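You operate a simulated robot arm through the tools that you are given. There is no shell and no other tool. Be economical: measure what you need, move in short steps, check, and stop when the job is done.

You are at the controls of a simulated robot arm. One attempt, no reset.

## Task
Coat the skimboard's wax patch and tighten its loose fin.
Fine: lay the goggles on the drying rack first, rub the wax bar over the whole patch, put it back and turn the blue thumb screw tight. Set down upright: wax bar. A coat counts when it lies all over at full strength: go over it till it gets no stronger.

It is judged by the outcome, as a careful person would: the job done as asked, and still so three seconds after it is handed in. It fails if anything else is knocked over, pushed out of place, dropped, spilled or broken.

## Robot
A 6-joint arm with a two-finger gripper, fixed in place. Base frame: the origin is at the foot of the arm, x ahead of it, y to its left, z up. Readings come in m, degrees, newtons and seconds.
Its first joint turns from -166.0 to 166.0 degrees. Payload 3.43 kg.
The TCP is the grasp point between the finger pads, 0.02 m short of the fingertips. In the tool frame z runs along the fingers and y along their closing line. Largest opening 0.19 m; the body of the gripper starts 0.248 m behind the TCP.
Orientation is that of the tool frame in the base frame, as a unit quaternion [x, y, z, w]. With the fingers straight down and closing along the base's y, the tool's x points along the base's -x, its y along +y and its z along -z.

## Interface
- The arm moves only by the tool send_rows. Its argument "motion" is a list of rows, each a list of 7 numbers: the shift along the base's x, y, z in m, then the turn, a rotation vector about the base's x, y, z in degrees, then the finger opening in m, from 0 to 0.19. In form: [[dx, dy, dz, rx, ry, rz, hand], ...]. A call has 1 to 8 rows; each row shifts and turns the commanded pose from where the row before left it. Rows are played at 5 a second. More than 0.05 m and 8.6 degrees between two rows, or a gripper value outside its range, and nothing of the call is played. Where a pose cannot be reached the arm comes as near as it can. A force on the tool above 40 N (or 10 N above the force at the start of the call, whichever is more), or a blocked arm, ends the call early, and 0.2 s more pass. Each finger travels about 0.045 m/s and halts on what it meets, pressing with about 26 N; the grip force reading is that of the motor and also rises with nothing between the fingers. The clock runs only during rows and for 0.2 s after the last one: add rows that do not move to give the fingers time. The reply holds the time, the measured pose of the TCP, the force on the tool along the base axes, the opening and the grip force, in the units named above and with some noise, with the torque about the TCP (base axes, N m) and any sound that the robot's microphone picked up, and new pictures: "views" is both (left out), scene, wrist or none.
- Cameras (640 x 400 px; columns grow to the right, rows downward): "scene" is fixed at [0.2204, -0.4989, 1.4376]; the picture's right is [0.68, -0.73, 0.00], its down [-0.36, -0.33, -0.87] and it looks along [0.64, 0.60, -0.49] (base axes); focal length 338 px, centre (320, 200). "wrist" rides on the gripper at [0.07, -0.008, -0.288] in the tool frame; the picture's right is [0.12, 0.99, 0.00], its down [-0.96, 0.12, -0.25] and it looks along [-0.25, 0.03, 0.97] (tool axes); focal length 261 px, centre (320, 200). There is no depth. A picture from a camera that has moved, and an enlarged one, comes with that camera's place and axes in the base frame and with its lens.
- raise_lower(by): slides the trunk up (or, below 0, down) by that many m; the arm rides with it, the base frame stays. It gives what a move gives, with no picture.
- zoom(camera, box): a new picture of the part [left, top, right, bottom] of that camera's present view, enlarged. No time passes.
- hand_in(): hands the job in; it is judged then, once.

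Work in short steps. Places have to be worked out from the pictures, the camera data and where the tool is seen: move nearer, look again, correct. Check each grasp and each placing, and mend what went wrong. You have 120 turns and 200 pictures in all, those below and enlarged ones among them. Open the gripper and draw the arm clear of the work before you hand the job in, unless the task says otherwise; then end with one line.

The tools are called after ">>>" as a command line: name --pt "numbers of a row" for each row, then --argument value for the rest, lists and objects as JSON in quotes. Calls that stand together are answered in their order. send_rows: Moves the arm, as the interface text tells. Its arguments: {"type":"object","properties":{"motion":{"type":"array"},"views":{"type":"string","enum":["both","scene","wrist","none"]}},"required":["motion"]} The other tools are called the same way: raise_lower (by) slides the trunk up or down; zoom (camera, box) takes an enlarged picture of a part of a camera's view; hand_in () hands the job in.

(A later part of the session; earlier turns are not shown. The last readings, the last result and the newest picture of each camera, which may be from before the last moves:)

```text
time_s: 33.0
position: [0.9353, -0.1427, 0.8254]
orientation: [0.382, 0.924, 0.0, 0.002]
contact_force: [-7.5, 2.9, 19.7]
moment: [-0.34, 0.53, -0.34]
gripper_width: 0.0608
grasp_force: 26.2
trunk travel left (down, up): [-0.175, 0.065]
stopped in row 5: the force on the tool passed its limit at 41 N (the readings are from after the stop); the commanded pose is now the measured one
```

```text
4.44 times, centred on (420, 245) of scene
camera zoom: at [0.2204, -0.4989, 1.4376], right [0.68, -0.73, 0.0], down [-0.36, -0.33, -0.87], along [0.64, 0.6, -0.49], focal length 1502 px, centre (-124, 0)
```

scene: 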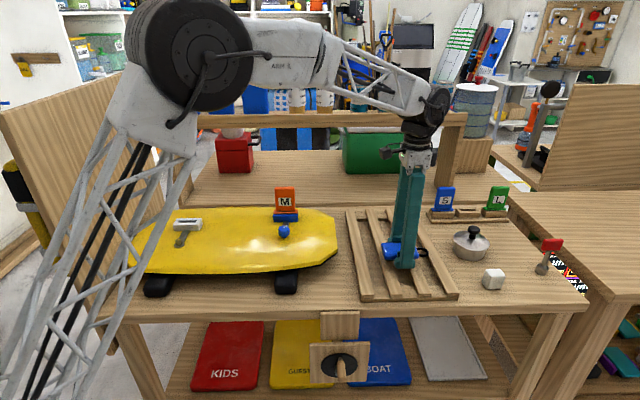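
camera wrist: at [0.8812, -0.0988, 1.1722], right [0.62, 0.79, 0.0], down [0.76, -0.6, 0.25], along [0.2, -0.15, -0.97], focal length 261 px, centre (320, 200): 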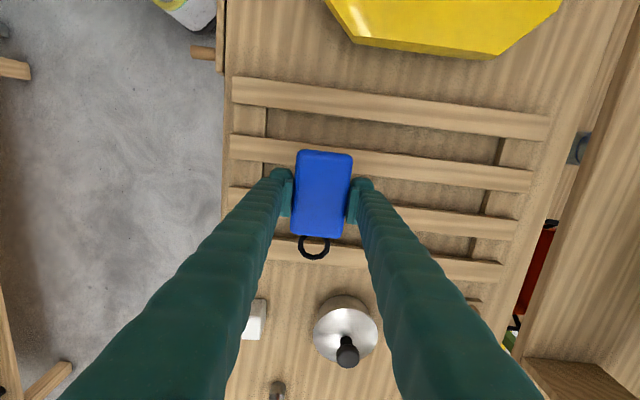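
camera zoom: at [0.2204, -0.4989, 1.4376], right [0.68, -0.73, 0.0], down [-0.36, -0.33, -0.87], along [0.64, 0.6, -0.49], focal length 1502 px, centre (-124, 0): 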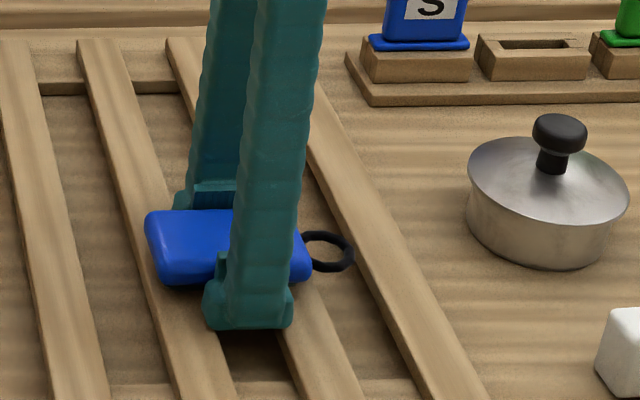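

Contact: rack top ≈0.80. I'll ease up 2 mm, open to 0.10 and rise.

>>> send_rows --pt "0 0 0.002 0 0 0 0.0" --pt "0 0 0 0 0 0 0.065" --pt "0 0 0 0 0 0 0.08" --pt "0 0 0 0 0 0 0.1" --pt "0 0 0.02 0 0 0 0.1" --pt "0 0 0.04 0 0 0 0.1" --pt "0 0 0.05 0 0 0 0.1" --pt "0 0 0.05 0 0 0 0.1"

>>> zoom --camera "scene" --box '[360, 200, 480, 290]'

```text
time_s: 34.8
position: [0.9366, -0.1406, 0.9834]
orientation: [0.382, 0.924, 0.001, 0.001]
contact_force: [-0.2, 0.5, 0.3]
moment: [0.04, 0.08, 0.02]
gripper_width: 0.0997
grasp_force: 0.1
trunk travel left (down, up): [-0.175, 0.065]
camera wrist: at [0.88, -0.0961, 1.2694], right [0.62, 0.79, 0.0], down [0.76, -0.6, 0.25], along [0.2, -0.15, -0.97], focal length 261 px, centre (320, 200)
```

scene: 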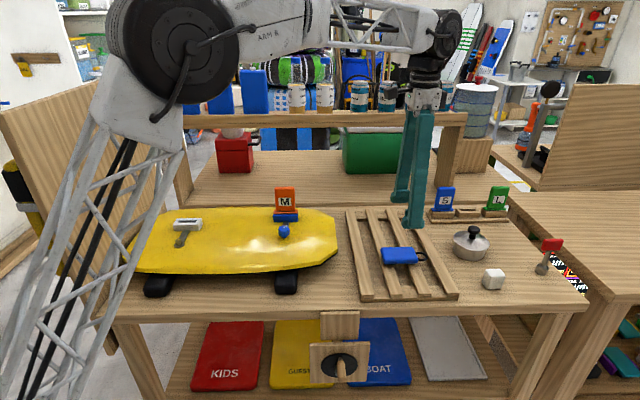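
wrist: 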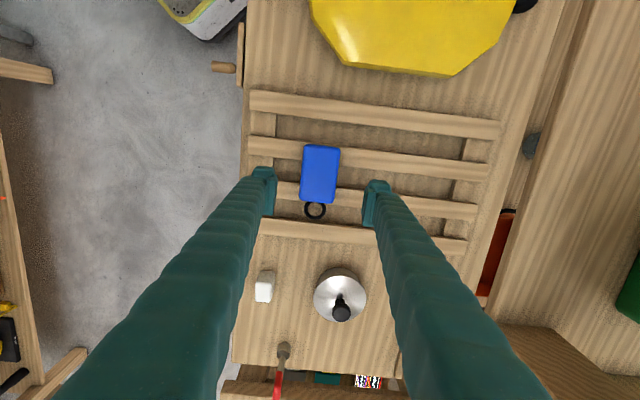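

```text
4.44 times, centred on (420, 245) of scene
camera zoom: at [0.2204, -0.4989, 1.4376], right [0.68, -0.73, 0.0], down [-0.36, -0.33, -0.87], along [0.64, 0.6, -0.49], focal length 1502 px, centre (-124, 0)
```

zoom: 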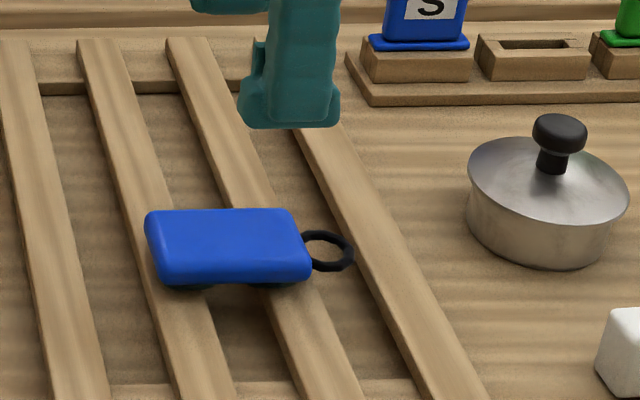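

The goggles rest flat across two slats. Now the wax bar: I'll enlarge the white block from both cameras.

>>> zoom --camera "wrist" --box '[230, 250, 390, 400]'

>>> zoom --camera "scene" --box '[440, 220, 580, 310]'

>>> zoom --camera "scene" --box '[180, 190, 350, 290]'

```text
2.67 times, centred on (310, 325) of wrist
camera zoom: at [0.88, -0.0961, 1.2694], right [0.62, 0.79, 0.0], down [0.76, -0.6, 0.25], along [0.2, -0.15, -0.97], focal length 695 px, centre (347, -133)
```

zoom: 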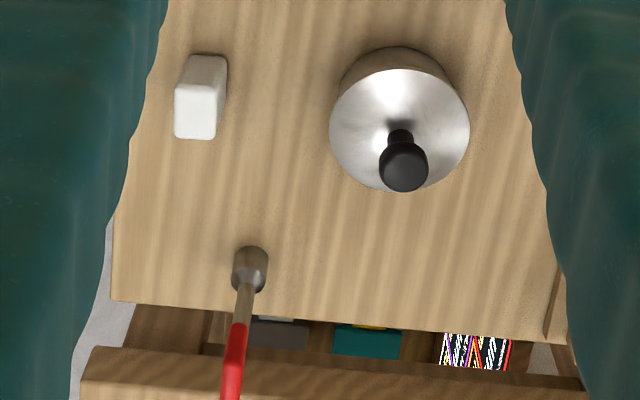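

```text
4.44 times, centred on (510, 265) of scene
camera zoom: at [0.2204, -0.4989, 1.4376], right [0.68, -0.73, 0.0], down [-0.36, -0.33, -0.87], along [0.64, 0.6, -0.49], focal length 1502 px, centre (-524, -89)
```

zoom: 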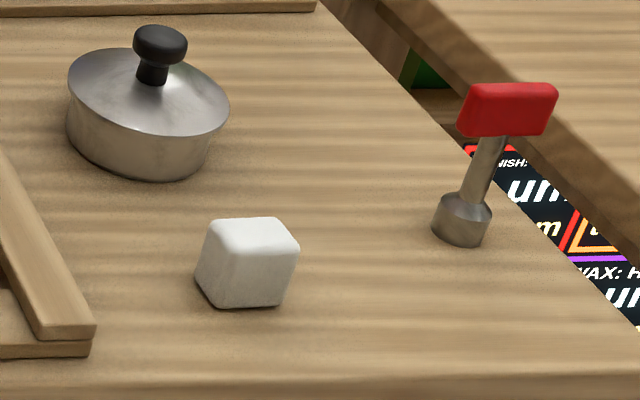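

```text
3.76 times, centred on (265, 240) of scene
camera zoom: at [0.2204, -0.4989, 1.4376], right [0.68, -0.73, 0.0], down [-0.36, -0.33, -0.87], along [0.64, 0.6, -0.49], focal length 1272 px, centre (527, 49)
```

zoom: 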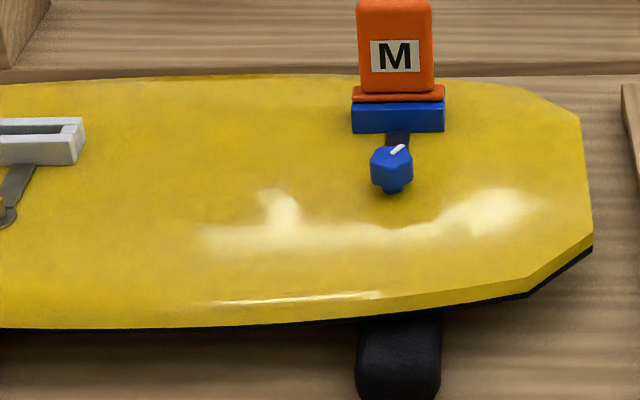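

The white block is about 0.035 × 0.05 and 0.05 tall, centred near (1.05, -0.365, 0.80), beyond straight-down reach. I'll lean the tool 25° towards it about its closing axis while moving above it, keeping the closing line along the bench's depth.

>>> send_rows --pt "0.019 -0.037 0 -2.95 -2.95 0 0.09" --pt "0.019 -0.037 0 -2.95 -2.95 0 0.09" --pt "0.019 -0.037 0 -2.95 -2.95 0 0.09" --pt "0.019 -0.037 0 -2.95 -2.95 0 0.09" --pt "0.019 -0.037 0 -2.95 -2.95 0 0.09" --pt "0.019 -0.037 0 -2.95 -2.95 0 0.09" --pt "0 0 -0.02 0 0 0 0.09"

```text
time_s: 36.4
position: [1.0509, -0.364, 0.9629]
orientation: [0.372, 0.902, -0.083, 0.202]
contact_force: [-0.3, 0.8, 0.3]
moment: [0.02, 0.01, 0.01]
gripper_width: 0.0903
grasp_force: 0.0
trunk travel left (down, up): [-0.175, 0.065]
camera wrist: at [0.9131, -0.2379, 1.1914], right [0.62, 0.78, -0.05], down [0.62, -0.46, 0.63], along [0.47, -0.43, -0.77], focal length 261 px, centre (320, 200)
```

scene: 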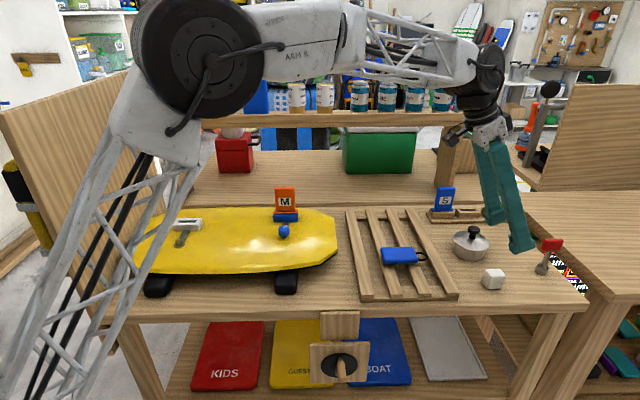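
wrist: 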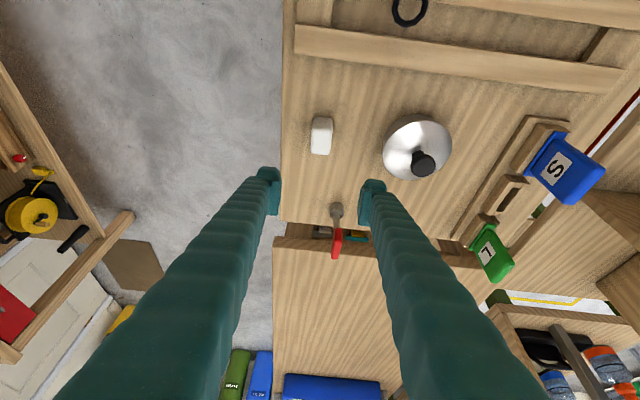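

Reach is fine, and the block reads again at ≈(1.047, -0.370). I'll correct slightly and descend.

>>> send_rows --pt "-0.003 -0.005 -0.04 0 0 0 0.09" --pt "0 0 -0.04 0 0 0 0.09" --pt "0 0 -0.03 0 0 0 0.09" --pt "0 0 0 0 0 0 0.09"

>>> zoom --camera "scene" --box '[440, 220, 580, 310]'

```text
time_s: 37.4
position: [1.0469, -0.3684, 0.8509]
orientation: [0.372, 0.902, -0.082, 0.202]
contact_force: [1.2, 0.0, 0.2]
moment: [-0.02, -0.01, 0.01]
gripper_width: 0.0901
grasp_force: 0.0
trunk travel left (down, up): [-0.175, 0.065]
camera wrist: at [0.9095, -0.2426, 1.0804], right [0.62, 0.78, -0.05], down [0.62, -0.46, 0.63], along [0.47, -0.43, -0.77], focal length 261 px, centre (320, 200)
```

scene: 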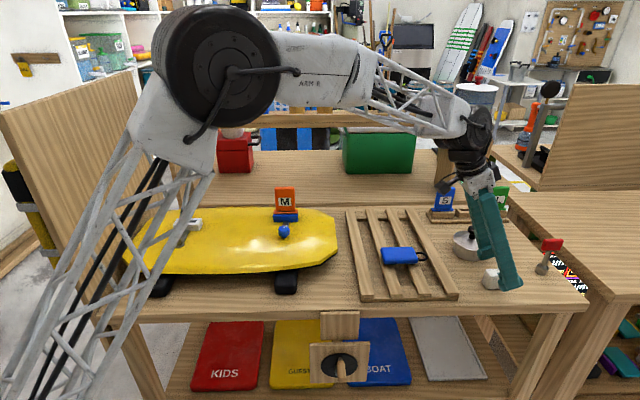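
wrist: 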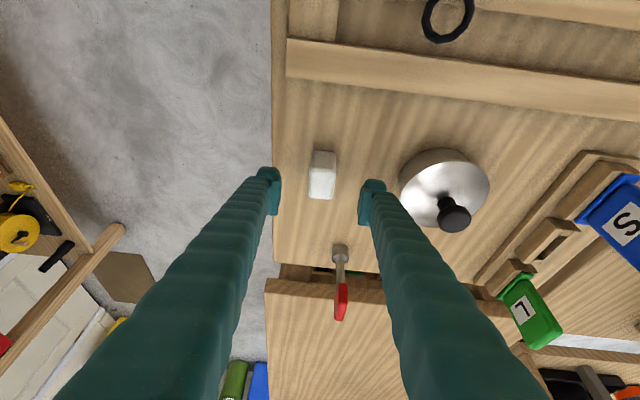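

```text
4.44 times, centred on (510, 265) of scene
camera zoom: at [0.2204, -0.4989, 1.4376], right [0.68, -0.73, 0.0], down [-0.36, -0.33, -0.87], along [0.64, 0.6, -0.49], focal length 1502 px, centre (-524, -89)
```

zoom: 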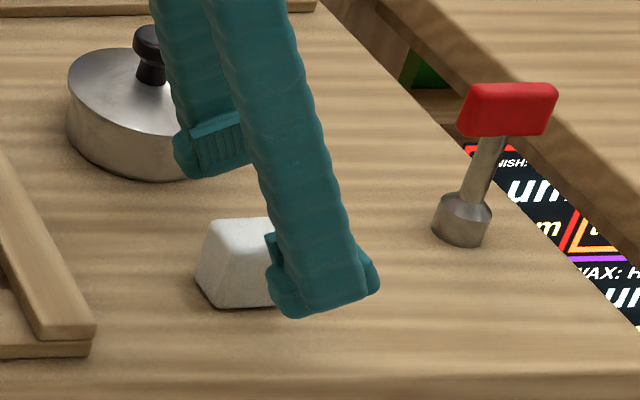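

The block reads (1.048, -0.373); the tool is lined up. Lowering slowly to gripping height.

>>> send_rows --pt "0 -0.002 -0.02 0 0 0 0.08" --pt "0 0 -0.01 0 0 0 0.08" --pt "0 0 -0.007 0 0 0 0.08" --pt "0 0 0 0 0 0 0.08"

>>> zoom --camera "scene" --box '[440, 220, 580, 310]'

```text
time_s: 38.4
position: [1.0484, -0.3722, 0.8158]
orientation: [0.372, 0.902, -0.083, 0.202]
contact_force: [-0.2, 0.0, 0.1]
moment: [0.03, 0.02, 0.0]
gripper_width: 0.08
grasp_force: 0.1
trunk travel left (down, up): [-0.175, 0.065]
camera wrist: at [0.9105, -0.2444, 1.0451], right [0.62, 0.78, -0.05], down [0.62, -0.46, 0.63], along [0.47, -0.43, -0.77], focal length 261 px, centre (320, 200)
```

scene: 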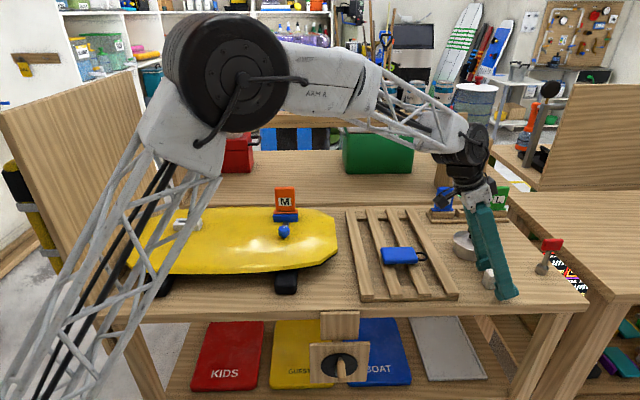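
wrist: 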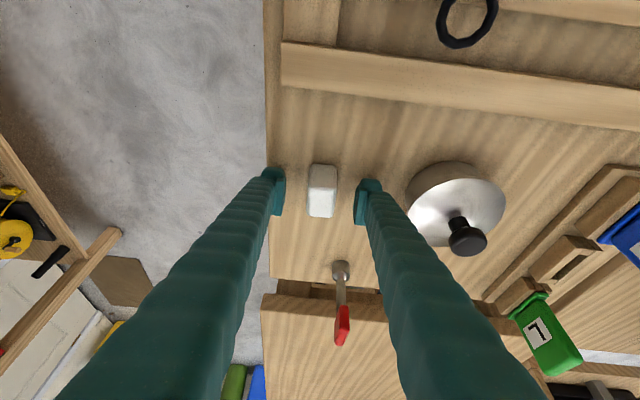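

```text
4.44 times, centred on (510, 265) of scene
camera zoom: at [0.2204, -0.4989, 1.4376], right [0.68, -0.73, 0.0], down [-0.36, -0.33, -0.87], along [0.64, 0.6, -0.49], focal length 1502 px, centre (-524, -89)
```

zoom: 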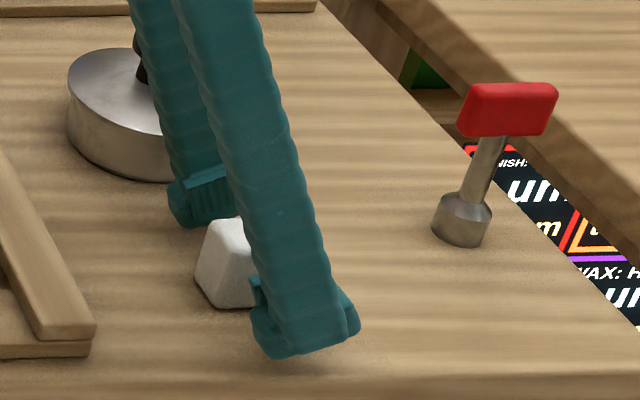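

Lined up. Going down in 4 mm steps, watching for contact.

>>> send_rows --pt "0 0 -0.004 0 0 0 0.08" --pt "0 0 -0.004 0 0 0 0.08" --pt "0 0 -0.003 0 0 0 0.08" --pt "0 0 0 0 0 0 0.08" --views "none"

>>> zoom --camera "scene" --box '[460, 250, 550, 310]'

```text
time_s: 39.4
position: [1.0475, -0.3716, 0.8054]
orientation: [0.373, 0.902, -0.083, 0.201]
contact_force: [0.5, -0.3, -0.1]
moment: [0.0, 0.0, 0.0]
gripper_width: 0.0801
grasp_force: 0.1
trunk travel left (down, up): [-0.175, 0.065]
```

```text
6.67 times, centred on (505, 280) of scene
camera zoom: at [0.2204, -0.4989, 1.4376], right [0.68, -0.73, 0.0], down [-0.36, -0.33, -0.87], along [0.64, 0.6, -0.49], focal length 2253 px, centre (-913, -333)
```

zoom: 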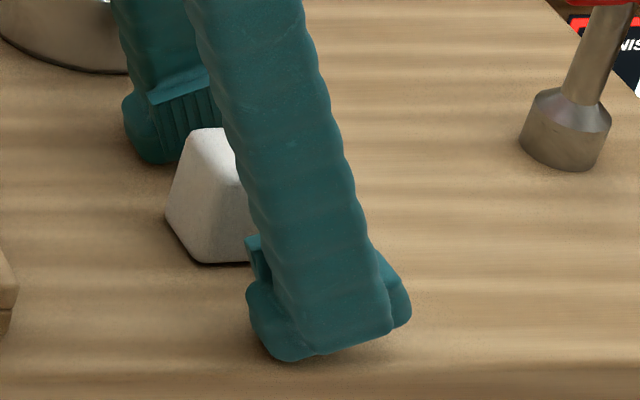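

No contact yet and the pads span the block; closing here keeps tip clearance for rubbing.

>>> send_rows --pt "0 0 0 0 0 0 0.05" --pt "0 0 0 0 0 0 0.02" --pt "0 0 0 0 0 0 0.01" --pt "0 0 0 0 0 0 0.01" --pt "0 0 0 0 0 0 0.01" --pt "0 0 0 0 0 0 0.01" --views "wrist"

>>> zoom --camera "scene" --box '[460, 250, 550, 310]'

```text
time_s: 40.8
position: [1.0489, -0.373, 0.8059]
orientation: [0.372, 0.902, -0.083, 0.201]
contact_force: [-0.4, 0.5, 0.4]
moment: [-0.03, -0.02, -0.02]
gripper_width: 0.0308
grasp_force: 25.9
trunk travel left (down, up): [-0.175, 0.065]
camera wrist: at [0.9102, -0.246, 1.0351], right [0.62, 0.78, -0.05], down [0.62, -0.46, 0.63], along [0.47, -0.43, -0.77], focal length 261 px, centre (320, 200)
```

wrist: 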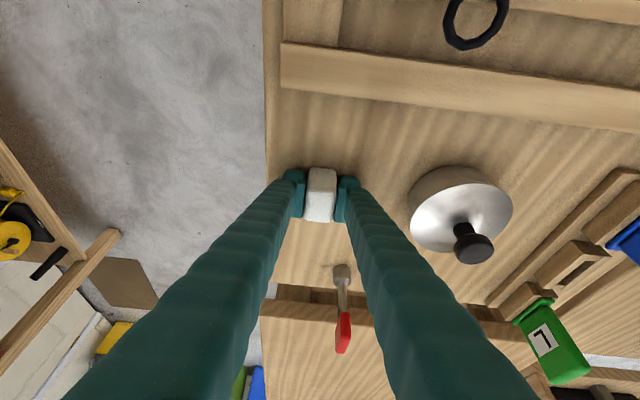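

```text
6.67 times, centred on (505, 280) of scene
camera zoom: at [0.2204, -0.4989, 1.4376], right [0.68, -0.73, 0.0], down [-0.36, -0.33, -0.87], along [0.64, 0.6, -0.49], focal length 2253 px, centre (-913, -333)
```

zoom: 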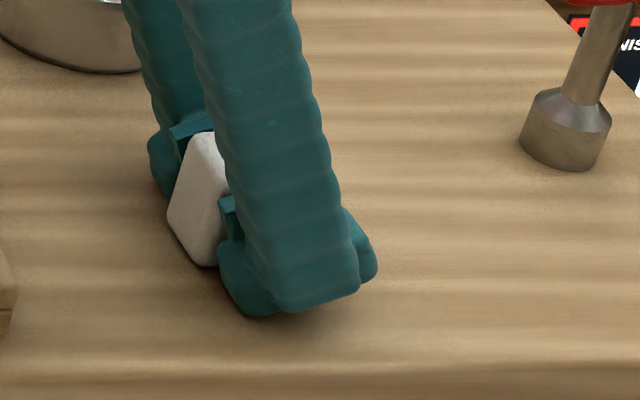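

Gripped at 0.031 m. Remembering this pick-up pose (1.049, -0.373, 0.806) for the return; lifting slowly.

>>> send_rows --pt "0 0 0.002 0 0 0 0.01" --pt "0 0 0.004 0 0 0 0.01" --pt "0 0 0.008 0 0 0 0.01" --pt "0 0 0.015 0 0 0 0.01" --pt "0 0 0.02 0 0 0 0.01" --pt "0 0 0.025 0 0 0 0.01" --pt "0 0 0.025 0 0 0 0.01" --pt "0 0 0.015 0 0 0 0.01"

>>> zoom --camera "scene" --box '[440, 190, 560, 290]'

```text
time_s: 42.6
position: [1.0475, -0.3742, 0.9204]
orientation: [0.373, 0.902, -0.084, 0.202]
contact_force: [0.4, 0.3, -0.5]
moment: [0.0, 0.01, 0.01]
gripper_width: 0.0304
grasp_force: 25.9
trunk travel left (down, up): [-0.175, 0.065]
camera wrist: at [0.9099, -0.2466, 1.1496], right [0.62, 0.78, -0.05], down [0.62, -0.46, 0.63], along [0.47, -0.43, -0.77], focal length 261 px, centre (320, 200)
```

scene: 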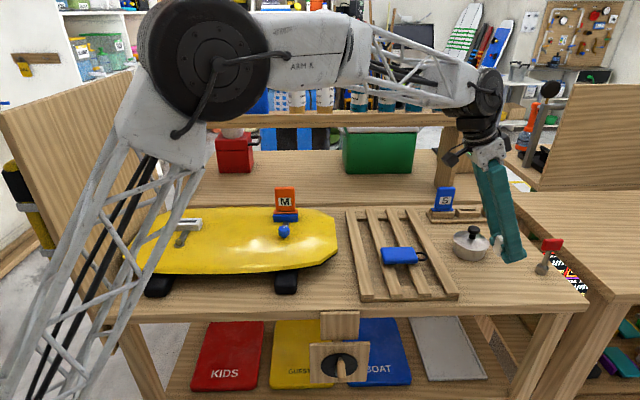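
wrist: 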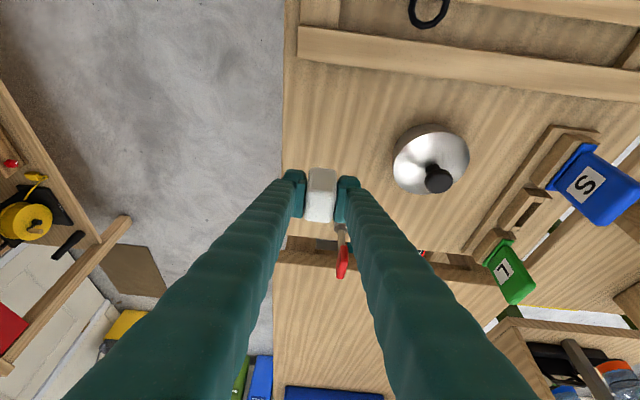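

```text
4.00 times, centred on (500, 240) of scene
camera zoom: at [0.2204, -0.4989, 1.4376], right [0.68, -0.73, 0.0], down [-0.36, -0.33, -0.87], along [0.64, 0.6, -0.49], focal length 1352 px, centre (-400, 40)
```

zoom: 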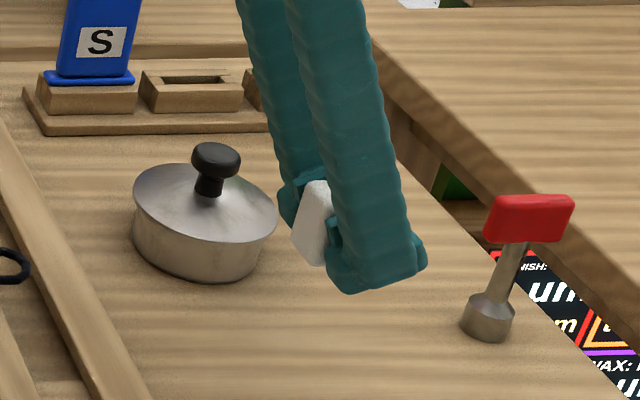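

The bar is held. Rising and carrying it back towards the board, keeping the tilt so that its base stays level.

>>> send_rows --pt "-0.004 0.006 0.015 0 0 0 0.01" --pt "-0.012 0.016 0.025 0 0 0 0.01" --pt "-0.02 0.027 0.025 0 0 0 0.01" --pt "-0.025 0.034 0.02 0 0 0 0.01" --pt "-0.028 0.038 0.01 0 0 0 0.01" --pt "-0.028 0.038 0 0 0 0 0.01" --pt "-0.028 0.038 0 0 0 0 0.01" --pt "-0.02 0.027 0 0 0 0 0.01" --views "none"

>>> send_rows --pt "-0.028 0.038 0 0 0 0 0.01" --pt "-0.028 0.038 0 0 0 0 0.01" --pt "-0.028 0.038 0 0 0 0 0.01" --pt "-0.028 0.038 0 0 0 0 0.01" --pt "-0.028 0.038 0 0 0 0 0.01" --pt "-0.028 0.038 0 0 0 0 0.01" --pt "-0.028 0.038 0 0 0 0 0.01" --pt "-0.02 0.027 0 0 0 0 0.01"

```text
time_s: 44.4
position: [0.8833, -0.1491, 1.0158]
orientation: [0.372, 0.902, -0.082, 0.203]
contact_force: [1.0, -0.6, -0.5]
moment: [0.06, 0.02, 0.04]
gripper_width: 0.0307
grasp_force: 26.4
trunk travel left (down, up): [-0.175, 0.065]
```

```text
time_s: 46.2
position: [0.6662, 0.145, 1.0145]
orientation: [0.373, 0.902, -0.082, 0.202]
contact_force: [0.1, -0.8, -0.9]
moment: [0.05, 0.01, -0.02]
gripper_width: 0.0307
grasp_force: 26.1
trunk travel left (down, up): [-0.175, 0.065]
camera wrist: at [0.5285, 0.2704, 1.2445], right [0.62, 0.78, -0.05], down [0.62, -0.46, 0.63], along [0.47, -0.43, -0.77], focal length 261 px, centre (320, 200)
```

scene: 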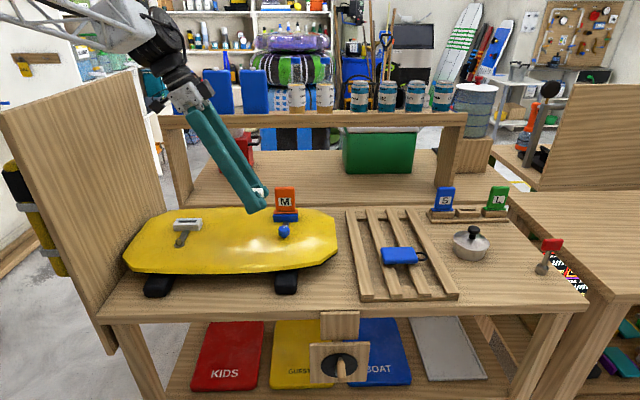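
wrist: 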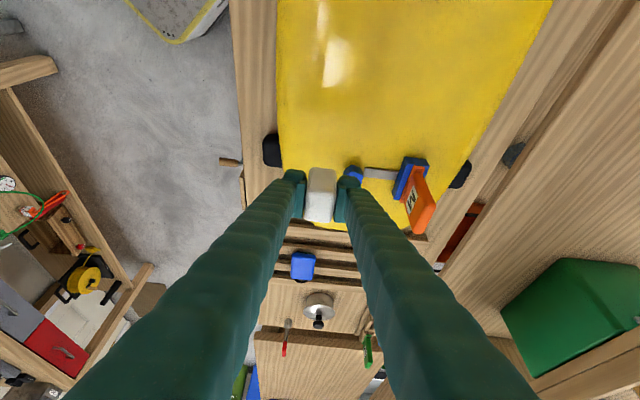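

Let me look for the patch outline on the board in both views.

>>> zoom --camera "wrist" --box '[260, 0, 560, 190]'

>>> zoom --camera "scene" --box '[120, 200, 340, 290]'

```text
2.11 times, centred on (410, 95) of wrist
camera zoom: at [0.5285, 0.2704, 1.2445], right [0.62, 0.78, -0.05], down [0.62, -0.46, 0.63], along [0.47, -0.43, -0.77], focal length 549 px, centre (130, 421)
```

zoom: 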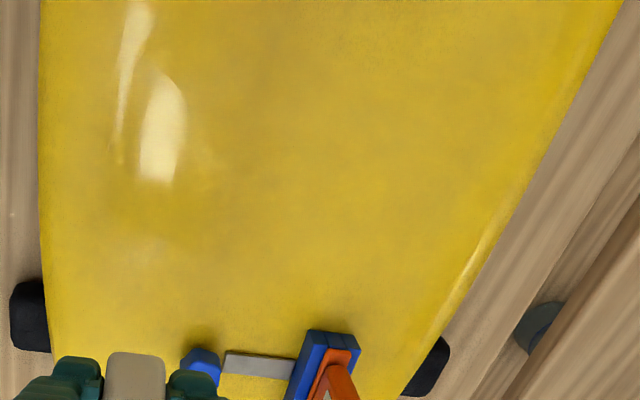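

```text
2.91 times, centred on (230, 245) of scene
camera zoom: at [0.2204, -0.4989, 1.4376], right [0.68, -0.73, 0.0], down [-0.36, -0.33, -0.87], along [0.64, 0.6, -0.49], focal length 983 px, centre (582, 69)
```

zoom: 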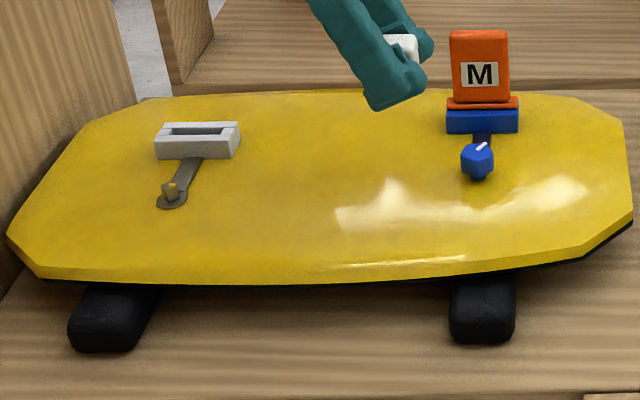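

No outline is visible; the patch is most likely where the goggles lay, between the fin boxes. I'll bring the bar over (0.60, 0.226) and lower it to light contact, then look for the coat it leaves.

>>> send_rows --pt "-0.016 0.02 -0.01 0 0 0 0.01" --pt "-0.02 0.025 -0.025 0 0 0 0.01" --pt "-0.02 0.025 -0.025 0 0 0 0.01" --pt "-0.01 0.011 -0.025 0 0 0 0.01" --pt "0 0 -0.015 0 0 0 0.01" --pt "0 0 -0.01 0 0 0 0.01"

>>> zoom --camera "scene" --box '[170, 190, 300, 280]'

```text
time_s: 47.6
position: [0.6002, 0.227, 0.905]
orientation: [0.373, 0.902, -0.083, 0.202]
contact_force: [0.6, 0.9, -0.8]
moment: [0.01, -0.04, 0.04]
gripper_width: 0.0309
grasp_force: 25.8
trunk travel left (down, up): [-0.175, 0.065]
camera wrist: at [0.4625, 0.353, 1.1348], right [0.62, 0.78, -0.05], down [0.62, -0.46, 0.63], along [0.47, -0.43, -0.77], focal length 261 px, centre (320, 200)
```

scene: 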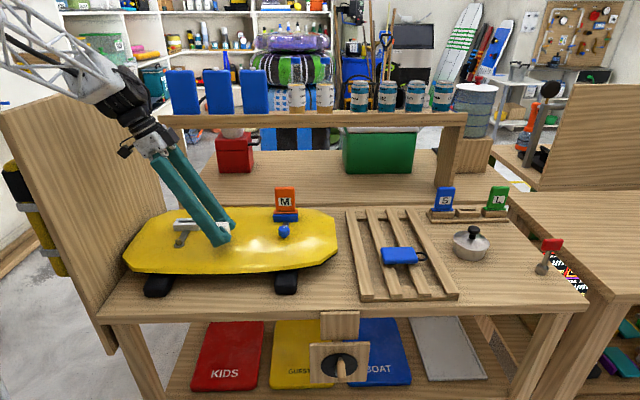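
wrist: 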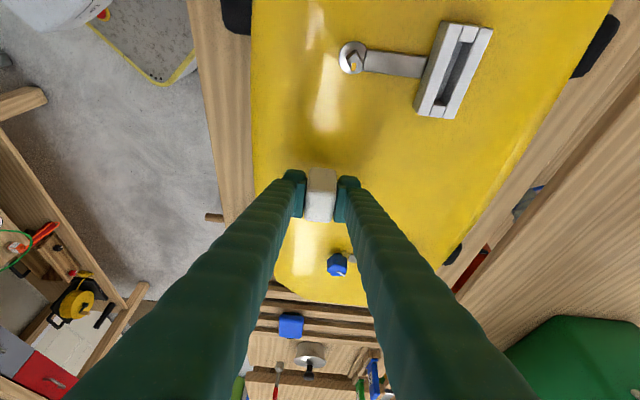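

```text
4.44 times, centred on (235, 235) of scene
camera zoom: at [0.2204, -0.4989, 1.4376], right [0.68, -0.73, 0.0], down [-0.36, -0.33, -0.87], along [0.64, 0.6, -0.49], focal length 1502 px, centre (698, 44)
```

zoom: 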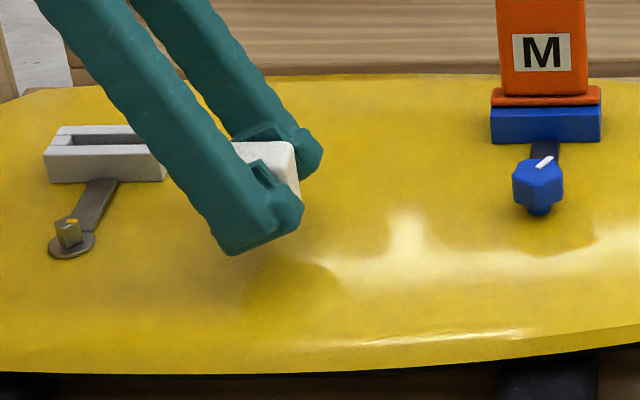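

Lowering in fine steps to find contact.

>>> send_rows --pt "0 0 -0.008 0 0 0 0.01" --pt "0 0 -0.006 0 0 0 0.01" --pt "0 0 -0.003 0 0 0 0.01" --pt "0 0 -0.002 0 0 0 0.01" --views "none"

```text
time_s: 48.6
position: [0.6002, 0.2267, 0.8861]
orientation: [0.373, 0.902, -0.084, 0.202]
contact_force: [-0.3, 0.2, -0.9]
moment: [-0.06, 0.0, 0.01]
gripper_width: 0.0307
grasp_force: 26.3
trunk travel left (down, up): [-0.175, 0.065]
```

>>> send_rows --pt "0 0 -0.002 0 0 0 0.01" --pt "0 0 -0.002 0 0 0 0.01" --views "none"

>>> zoom --camera "scene" --box '[170, 190, 300, 280]'

```text
time_s: 49.2
position: [0.6012, 0.2261, 0.883]
orientation: [0.373, 0.902, -0.083, 0.202]
contact_force: [-0.4, 0.0, -0.6]
moment: [0.0, 0.0, 0.03]
gripper_width: 0.0306
grasp_force: 25.8
trunk travel left (down, up): [-0.175, 0.065]
```

```text
4.44 times, centred on (235, 235) of scene
camera zoom: at [0.2204, -0.4989, 1.4376], right [0.68, -0.73, 0.0], down [-0.36, -0.33, -0.87], along [0.64, 0.6, -0.49], focal length 1502 px, centre (698, 44)
```

zoom: 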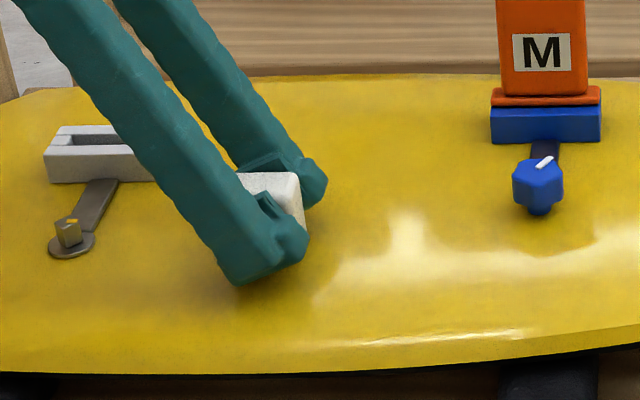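

Not touching yet; continuing in 1.5 mm steps.

>>> send_rows --pt "0 0 -0.002 0 0 0 0.01" --pt "0 0 -0.0015 0 0 0 0.01" --pt "0 0 -0.0015 0 0 0 0.01" --views "none"

>>> send_rows --pt "0 0 -0.0015 0 0 0 0.01" --pt "0 0 -0.0015 0 0 0 0.01" --views "none"

```text
time_s: 50.0
position: [0.5999, 0.226, 0.8791]
orientation: [0.373, 0.902, -0.083, 0.202]
contact_force: [0.0, 0.3, -0.8]
moment: [0.01, 0.01, -0.02]
gripper_width: 0.0306
grasp_force: 25.7
trunk travel left (down, up): [-0.175, 0.065]
```

```text
time_s: 50.6
position: [0.6009, 0.2265, 0.8757]
orientation: [0.373, 0.902, -0.082, 0.202]
contact_force: [0.7, 0.4, 3.3]
moment: [0.15, 0.04, 0.01]
gripper_width: 0.0306
grasp_force: 25.9
trunk travel left (down, up): [-0.175, 0.065]
```

Contact at ≈0.8757 (3 N). Pressing about 0.7 mm more and making a first stroke of a few cm along the board, then I'll look.

>>> send_rows --pt "0 0 -0.0007 0 0 0 0.01" --pt "0.01 -0.01 0 0 0 0 0.01" --pt "0.01 -0.01 0 0 0 0 0.01" --pt "0.01 -0.01 0 0 0 0 0.01"

>>> zoom --camera "scene" --box '[170, 190, 300, 280]'

```text
time_s: 51.6
position: [0.6307, 0.1952, 0.8747]
orientation: [0.372, 0.902, -0.083, 0.202]
contact_force: [-2.6, 2.4, 16.3]
moment: [0.16, 0.11, -0.03]
gripper_width: 0.0306
grasp_force: 26.2
trunk travel left (down, up): [-0.175, 0.065]
camera wrist: at [0.4924, 0.3216, 1.1029], right [0.62, 0.78, -0.05], down [0.62, -0.46, 0.63], along [0.47, -0.43, -0.77], focal length 261 px, centre (320, 200)
```

scene: 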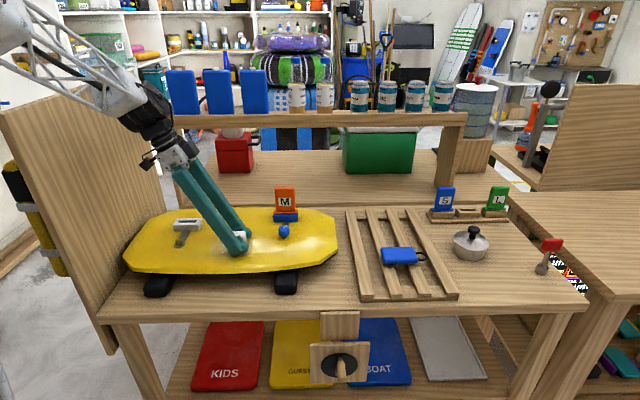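
wrist: 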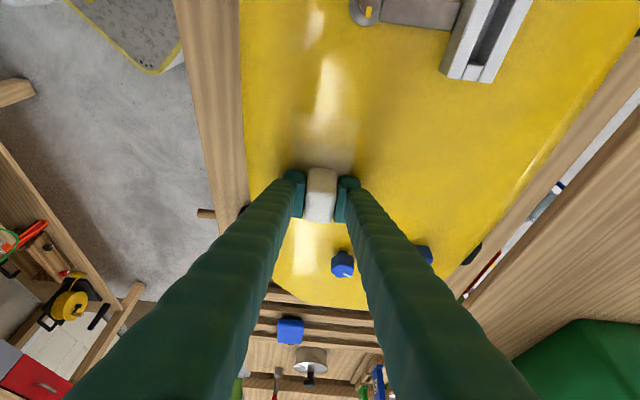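

```text
4.44 times, centred on (235, 235) of scene
camera zoom: at [0.2204, -0.4989, 1.4376], right [0.68, -0.73, 0.0], down [-0.36, -0.33, -0.87], along [0.64, 0.6, -0.49], focal length 1502 px, centre (698, 44)
```

zoom: 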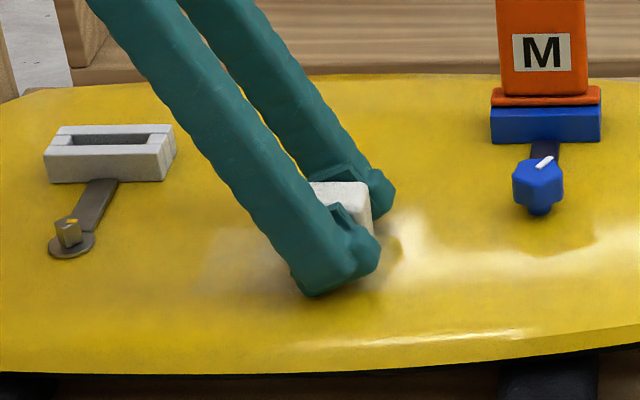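

A pale trail appears behind the bar, so coating works (16 N). Let me see its shape.

>>> zoom --camera "wrist" --box '[230, 40, 430, 200]'

```text
2.50 times, centred on (330, 120) of wrist
camera zoom: at [0.4924, 0.3216, 1.1029], right [0.62, 0.78, -0.05], down [0.62, -0.46, 0.63], along [0.47, -0.43, -0.77], focal length 652 px, centre (295, 400)
```

zoom: 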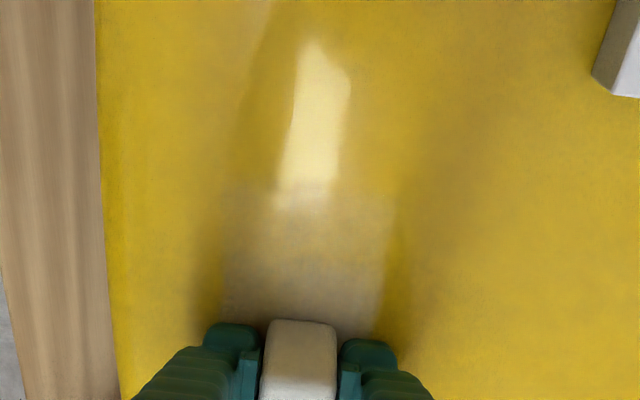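

The swath is about 0.06 m wide. I'll stroke back the other way to v≈0.20 to find where the patch takes the coat.

>>> send_rows --pt "-0.011 0.011 0 0 0 0 0.01" --pt "-0.011 0.011 0 0 0 0 0.01" --pt "-0.011 0.011 0 0 0 0 0.01" --pt "-0.011 0.011 0 0 0 0 0.01" --pt "-0.011 0.011 0 0 0 0 0.01" --pt "-0.011 0.011 0 0 0 0 0.01" --pt "-0.011 0.011 0 0 0 0 0.01"

>>> zoom --camera "scene" --box '[170, 190, 300, 280]'

```text
time_s: 53.2
position: [0.5515, 0.2725, 0.8735]
orientation: [0.372, 0.902, -0.082, 0.202]
contact_force: [4.0, -3.2, 19.1]
moment: [-0.06, -0.33, -0.05]
gripper_width: 0.0307
grasp_force: 25.7
trunk travel left (down, up): [-0.175, 0.065]
camera wrist: at [0.4149, 0.3992, 1.1036], right [0.62, 0.78, -0.05], down [0.62, -0.46, 0.63], along [0.47, -0.43, -0.77], focal length 261 px, centre (320, 200)
```

scene: 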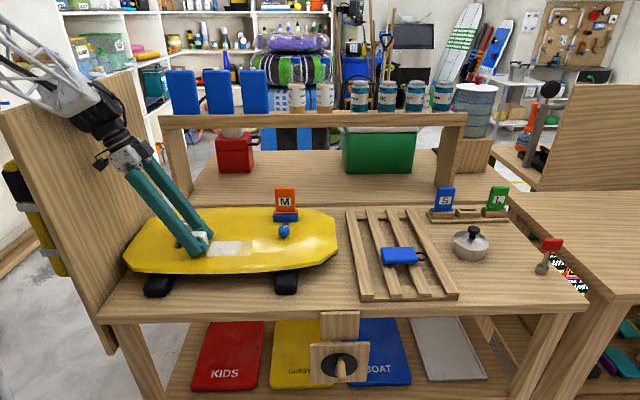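
wrist: 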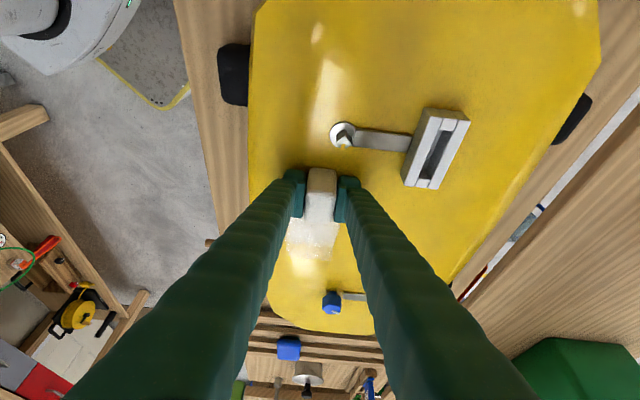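

```text
4.44 times, centred on (235, 235) of scene
camera zoom: at [0.2204, -0.4989, 1.4376], right [0.68, -0.73, 0.0], down [-0.36, -0.33, -0.87], along [0.64, 0.6, -0.49], focal length 1502 px, centre (698, 44)
```

zoom: 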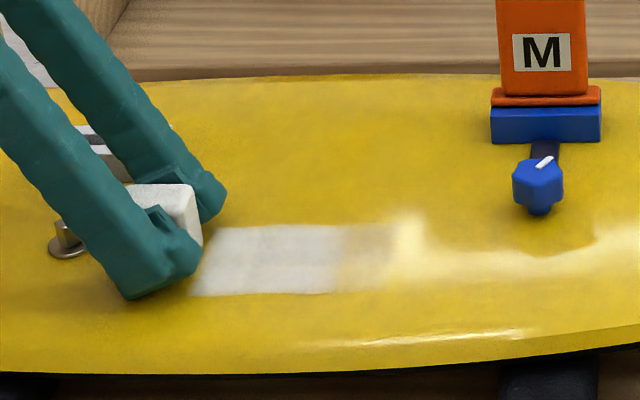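

The coat is clearly visible now. I'll stroke to the +v end (v≈0.36) to see both ends of the treatable area.

>>> send_rows --pt "0.014 -0.014 0 0 0 0 0.01" --pt "0.014 -0.014 0 0 0 0 0.01" --pt "0.014 -0.014 0 0 0 0 0.01" --pt "0.014 -0.014 0 0 0 0 0.01" --pt "0.014 -0.014 0 0 0 0 0.01" --pt "0.014 -0.014 0 0 0 0 0.01" --pt "0.014 -0.014 0 0 0 0 0.01" --pt "0.014 -0.014 0 0 0 0 0.01"

>>> zoom --camera "scene" --box '[160, 190, 320, 280]'

>>> zoom --camera "wrist" --box '[230, 0, 430, 200]'

```text
time_s: 55.0
position: [0.6656, 0.1601, 0.8743]
orientation: [0.372, 0.902, -0.084, 0.202]
contact_force: [-0.6, 0.0, -1.3]
moment: [-0.02, 0.0, 0.0]
gripper_width: 0.0306
grasp_force: 26.8
trunk travel left (down, up): [-0.175, 0.065]
camera wrist: at [0.5277, 0.2863, 1.103], right [0.62, 0.78, -0.05], down [0.62, -0.46, 0.63], along [0.47, -0.43, -0.77], focal length 261 px, centre (320, 200)
```

scene: 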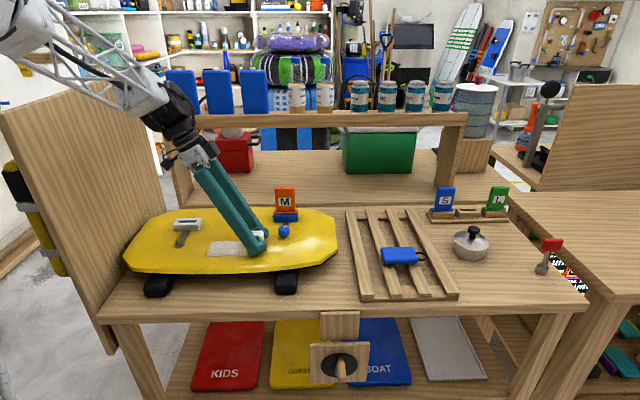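
wrist: 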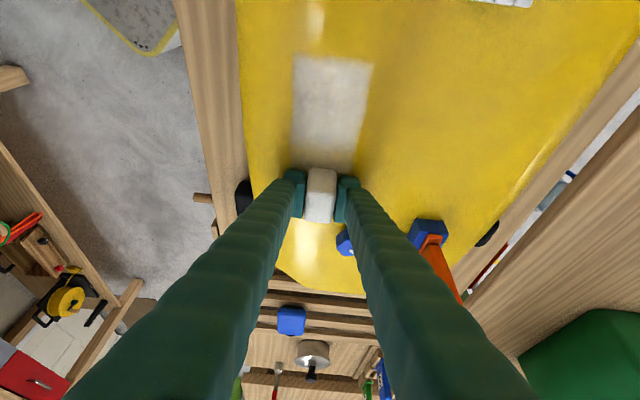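

```text
4.00 times, centred on (240, 235) of scene
camera zoom: at [0.2204, -0.4989, 1.4376], right [0.68, -0.73, 0.0], down [-0.36, -0.33, -0.87], along [0.64, 0.6, -0.49], focal length 1352 px, centre (640, 60)
```

zoom: 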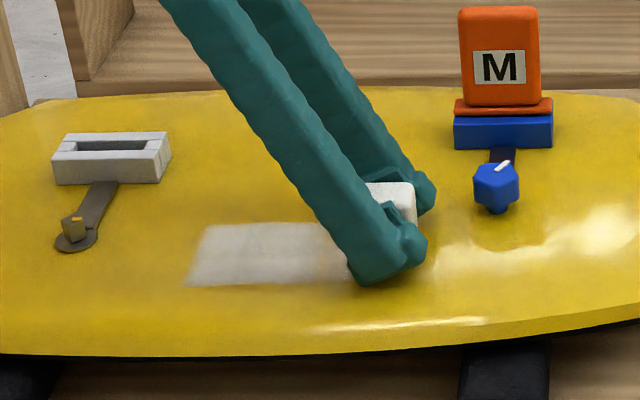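

```text
2.00 times, centred on (330, 100) of wrist
camera zoom: at [0.5277, 0.2863, 1.103], right [0.62, 0.78, -0.05], down [0.62, -0.46, 0.63], along [0.47, -0.43, -0.77], focal length 521 px, centre (300, 400)
```

zoom: 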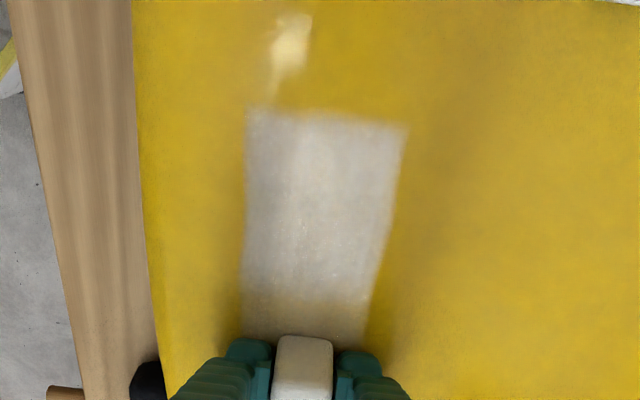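

The coat has a sharp edge at v≈0.22 (patch boundary) and spans u≈0.546–0.62. Contact was lost at this end, so I'll re-press here in fine steps.

>>> send_rows --pt "0 0 -0.001 0 0 0 0.01" --pt "0 0 -0.001 0 0 0 0.01" --views "none"

```text
time_s: 55.6
position: [0.6659, 0.1608, 0.8729]
orientation: [0.373, 0.902, -0.083, 0.202]
contact_force: [-0.2, -3.4, 16.7]
moment: [-0.17, 0.4, 0.07]
gripper_width: 0.0307
grasp_force: 26.2
trunk travel left (down, up): [-0.175, 0.065]
```

Pressing 17 N. Stroking back over the lane.

>>> send_rows --pt "-0.012 0.012 0 0 0 0 0.01" --pt "-0.012 0.012 0 0 0 0 0.01" --pt "-0.012 0.012 0 0 0 0 0.01" --pt "-0.012 0.012 0 0 0 0 0.01" --pt "-0.012 0.012 0 0 0 0 0.01" --pt "-0.012 0.012 0 0 0 0 0.01" --pt "-0.012 0.012 0 0 0 0 0.01" --pt "-0.012 0.012 0 0 0 0 0.01"

>>> zoom --camera "scene" --box '[160, 190, 320, 280]'

```text
time_s: 56.4
position: [0.6336, 0.1958, 0.874]
orientation: [0.371, 0.902, -0.082, 0.203]
contact_force: [-3.2, -4.1, 15.4]
moment: [-0.09, 0.36, 0.05]
gripper_width: 0.0305
grasp_force: 25.5
trunk travel left (down, up): [-0.175, 0.065]
stopped in row 4: the force on the tool passed its limit at 52 N (the readings are from after the stop); the commanded pose is now the measured one
camera wrist: at [0.4934, 0.3218, 1.1023], right [0.62, 0.78, -0.05], down [0.62, -0.46, 0.64], along [0.47, -0.43, -0.77], focal length 261 px, centre (320, 200)
```

scene: 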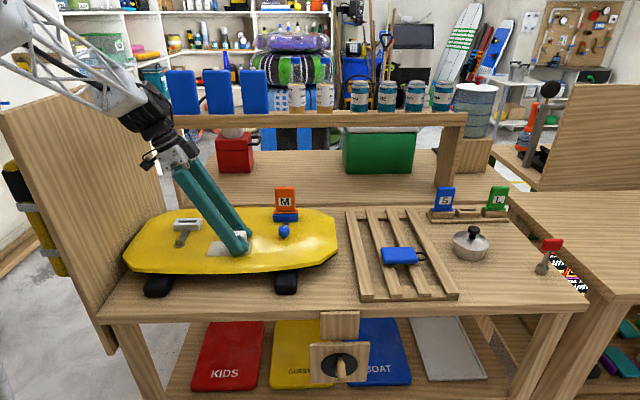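
wrist: 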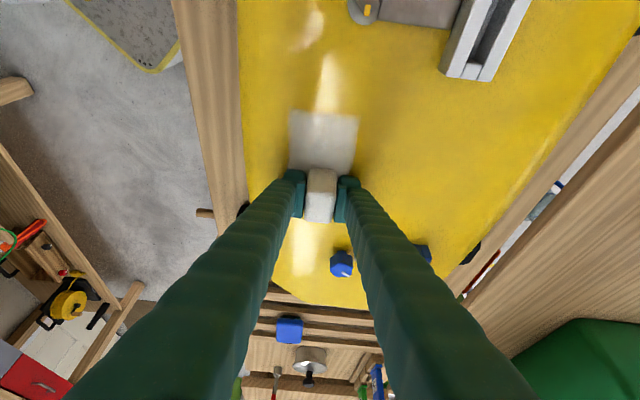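

```text
4.00 times, centred on (240, 235) of scene
camera zoom: at [0.2204, -0.4989, 1.4376], right [0.68, -0.73, 0.0], down [-0.36, -0.33, -0.87], along [0.64, 0.6, -0.49], focal length 1352 px, centre (640, 60)
```

zoom: 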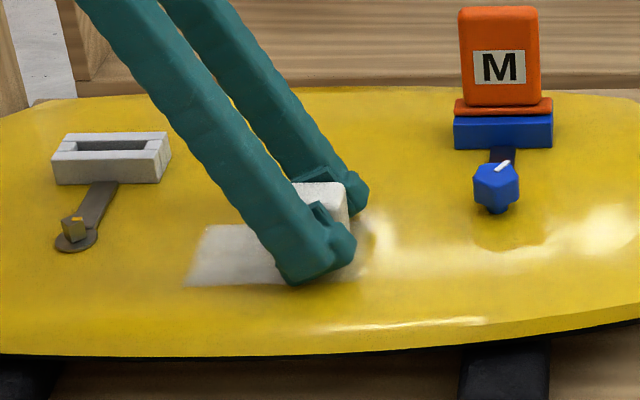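

The deck is slightly domed, so the force rose. I'll lift, shift over to a second lane at u≈0.625 and find contact there.

>>> send_rows --pt "0 0 0.007 0 0 0 0.01" --pt "0.014 0.042 0 0 0 0 0.01" --pt "0 0 -0.003 0 0 0 0.01" --pt "0 0 -0.001 0 0 0 0.01" --pt "0 0 0 0 0 0 0.01" --views "none"

```text
time_s: 57.6
position: [0.6483, 0.2379, 0.8763]
orientation: [0.373, 0.902, -0.083, 0.202]
contact_force: [0.1, 0.4, -1.2]
moment: [0.01, 0.01, -0.05]
gripper_width: 0.0307
grasp_force: 25.3
trunk travel left (down, up): [-0.175, 0.065]
```

>>> send_rows --pt "0 0 -0.0007 0 0 0 0.01" --pt "0 0 -0.0007 0 0 0 0.01" --pt "0 0 0 0 0 0 0.01" --views "none"

```text
time_s: 58.4
position: [0.648, 0.2381, 0.8742]
orientation: [0.372, 0.902, -0.083, 0.203]
contact_force: [-0.5, -0.3, 0.0]
moment: [-0.05, 0.0, 0.0]
gripper_width: 0.031
grasp_force: 26.2
trunk travel left (down, up): [-0.175, 0.065]
```

>>> send_rows --pt "0 0 -0.0008 0 0 0 0.01" --pt "0 0 0 0 0 0 0.01" --views "none"

```text
time_s: 59.0
position: [0.6483, 0.2388, 0.8737]
orientation: [0.373, 0.901, -0.083, 0.203]
contact_force: [0.1, -0.9, 4.0]
moment: [-0.06, 0.09, 0.0]
gripper_width: 0.0308
grasp_force: 26.1
trunk travel left (down, up): [-0.175, 0.065]
```

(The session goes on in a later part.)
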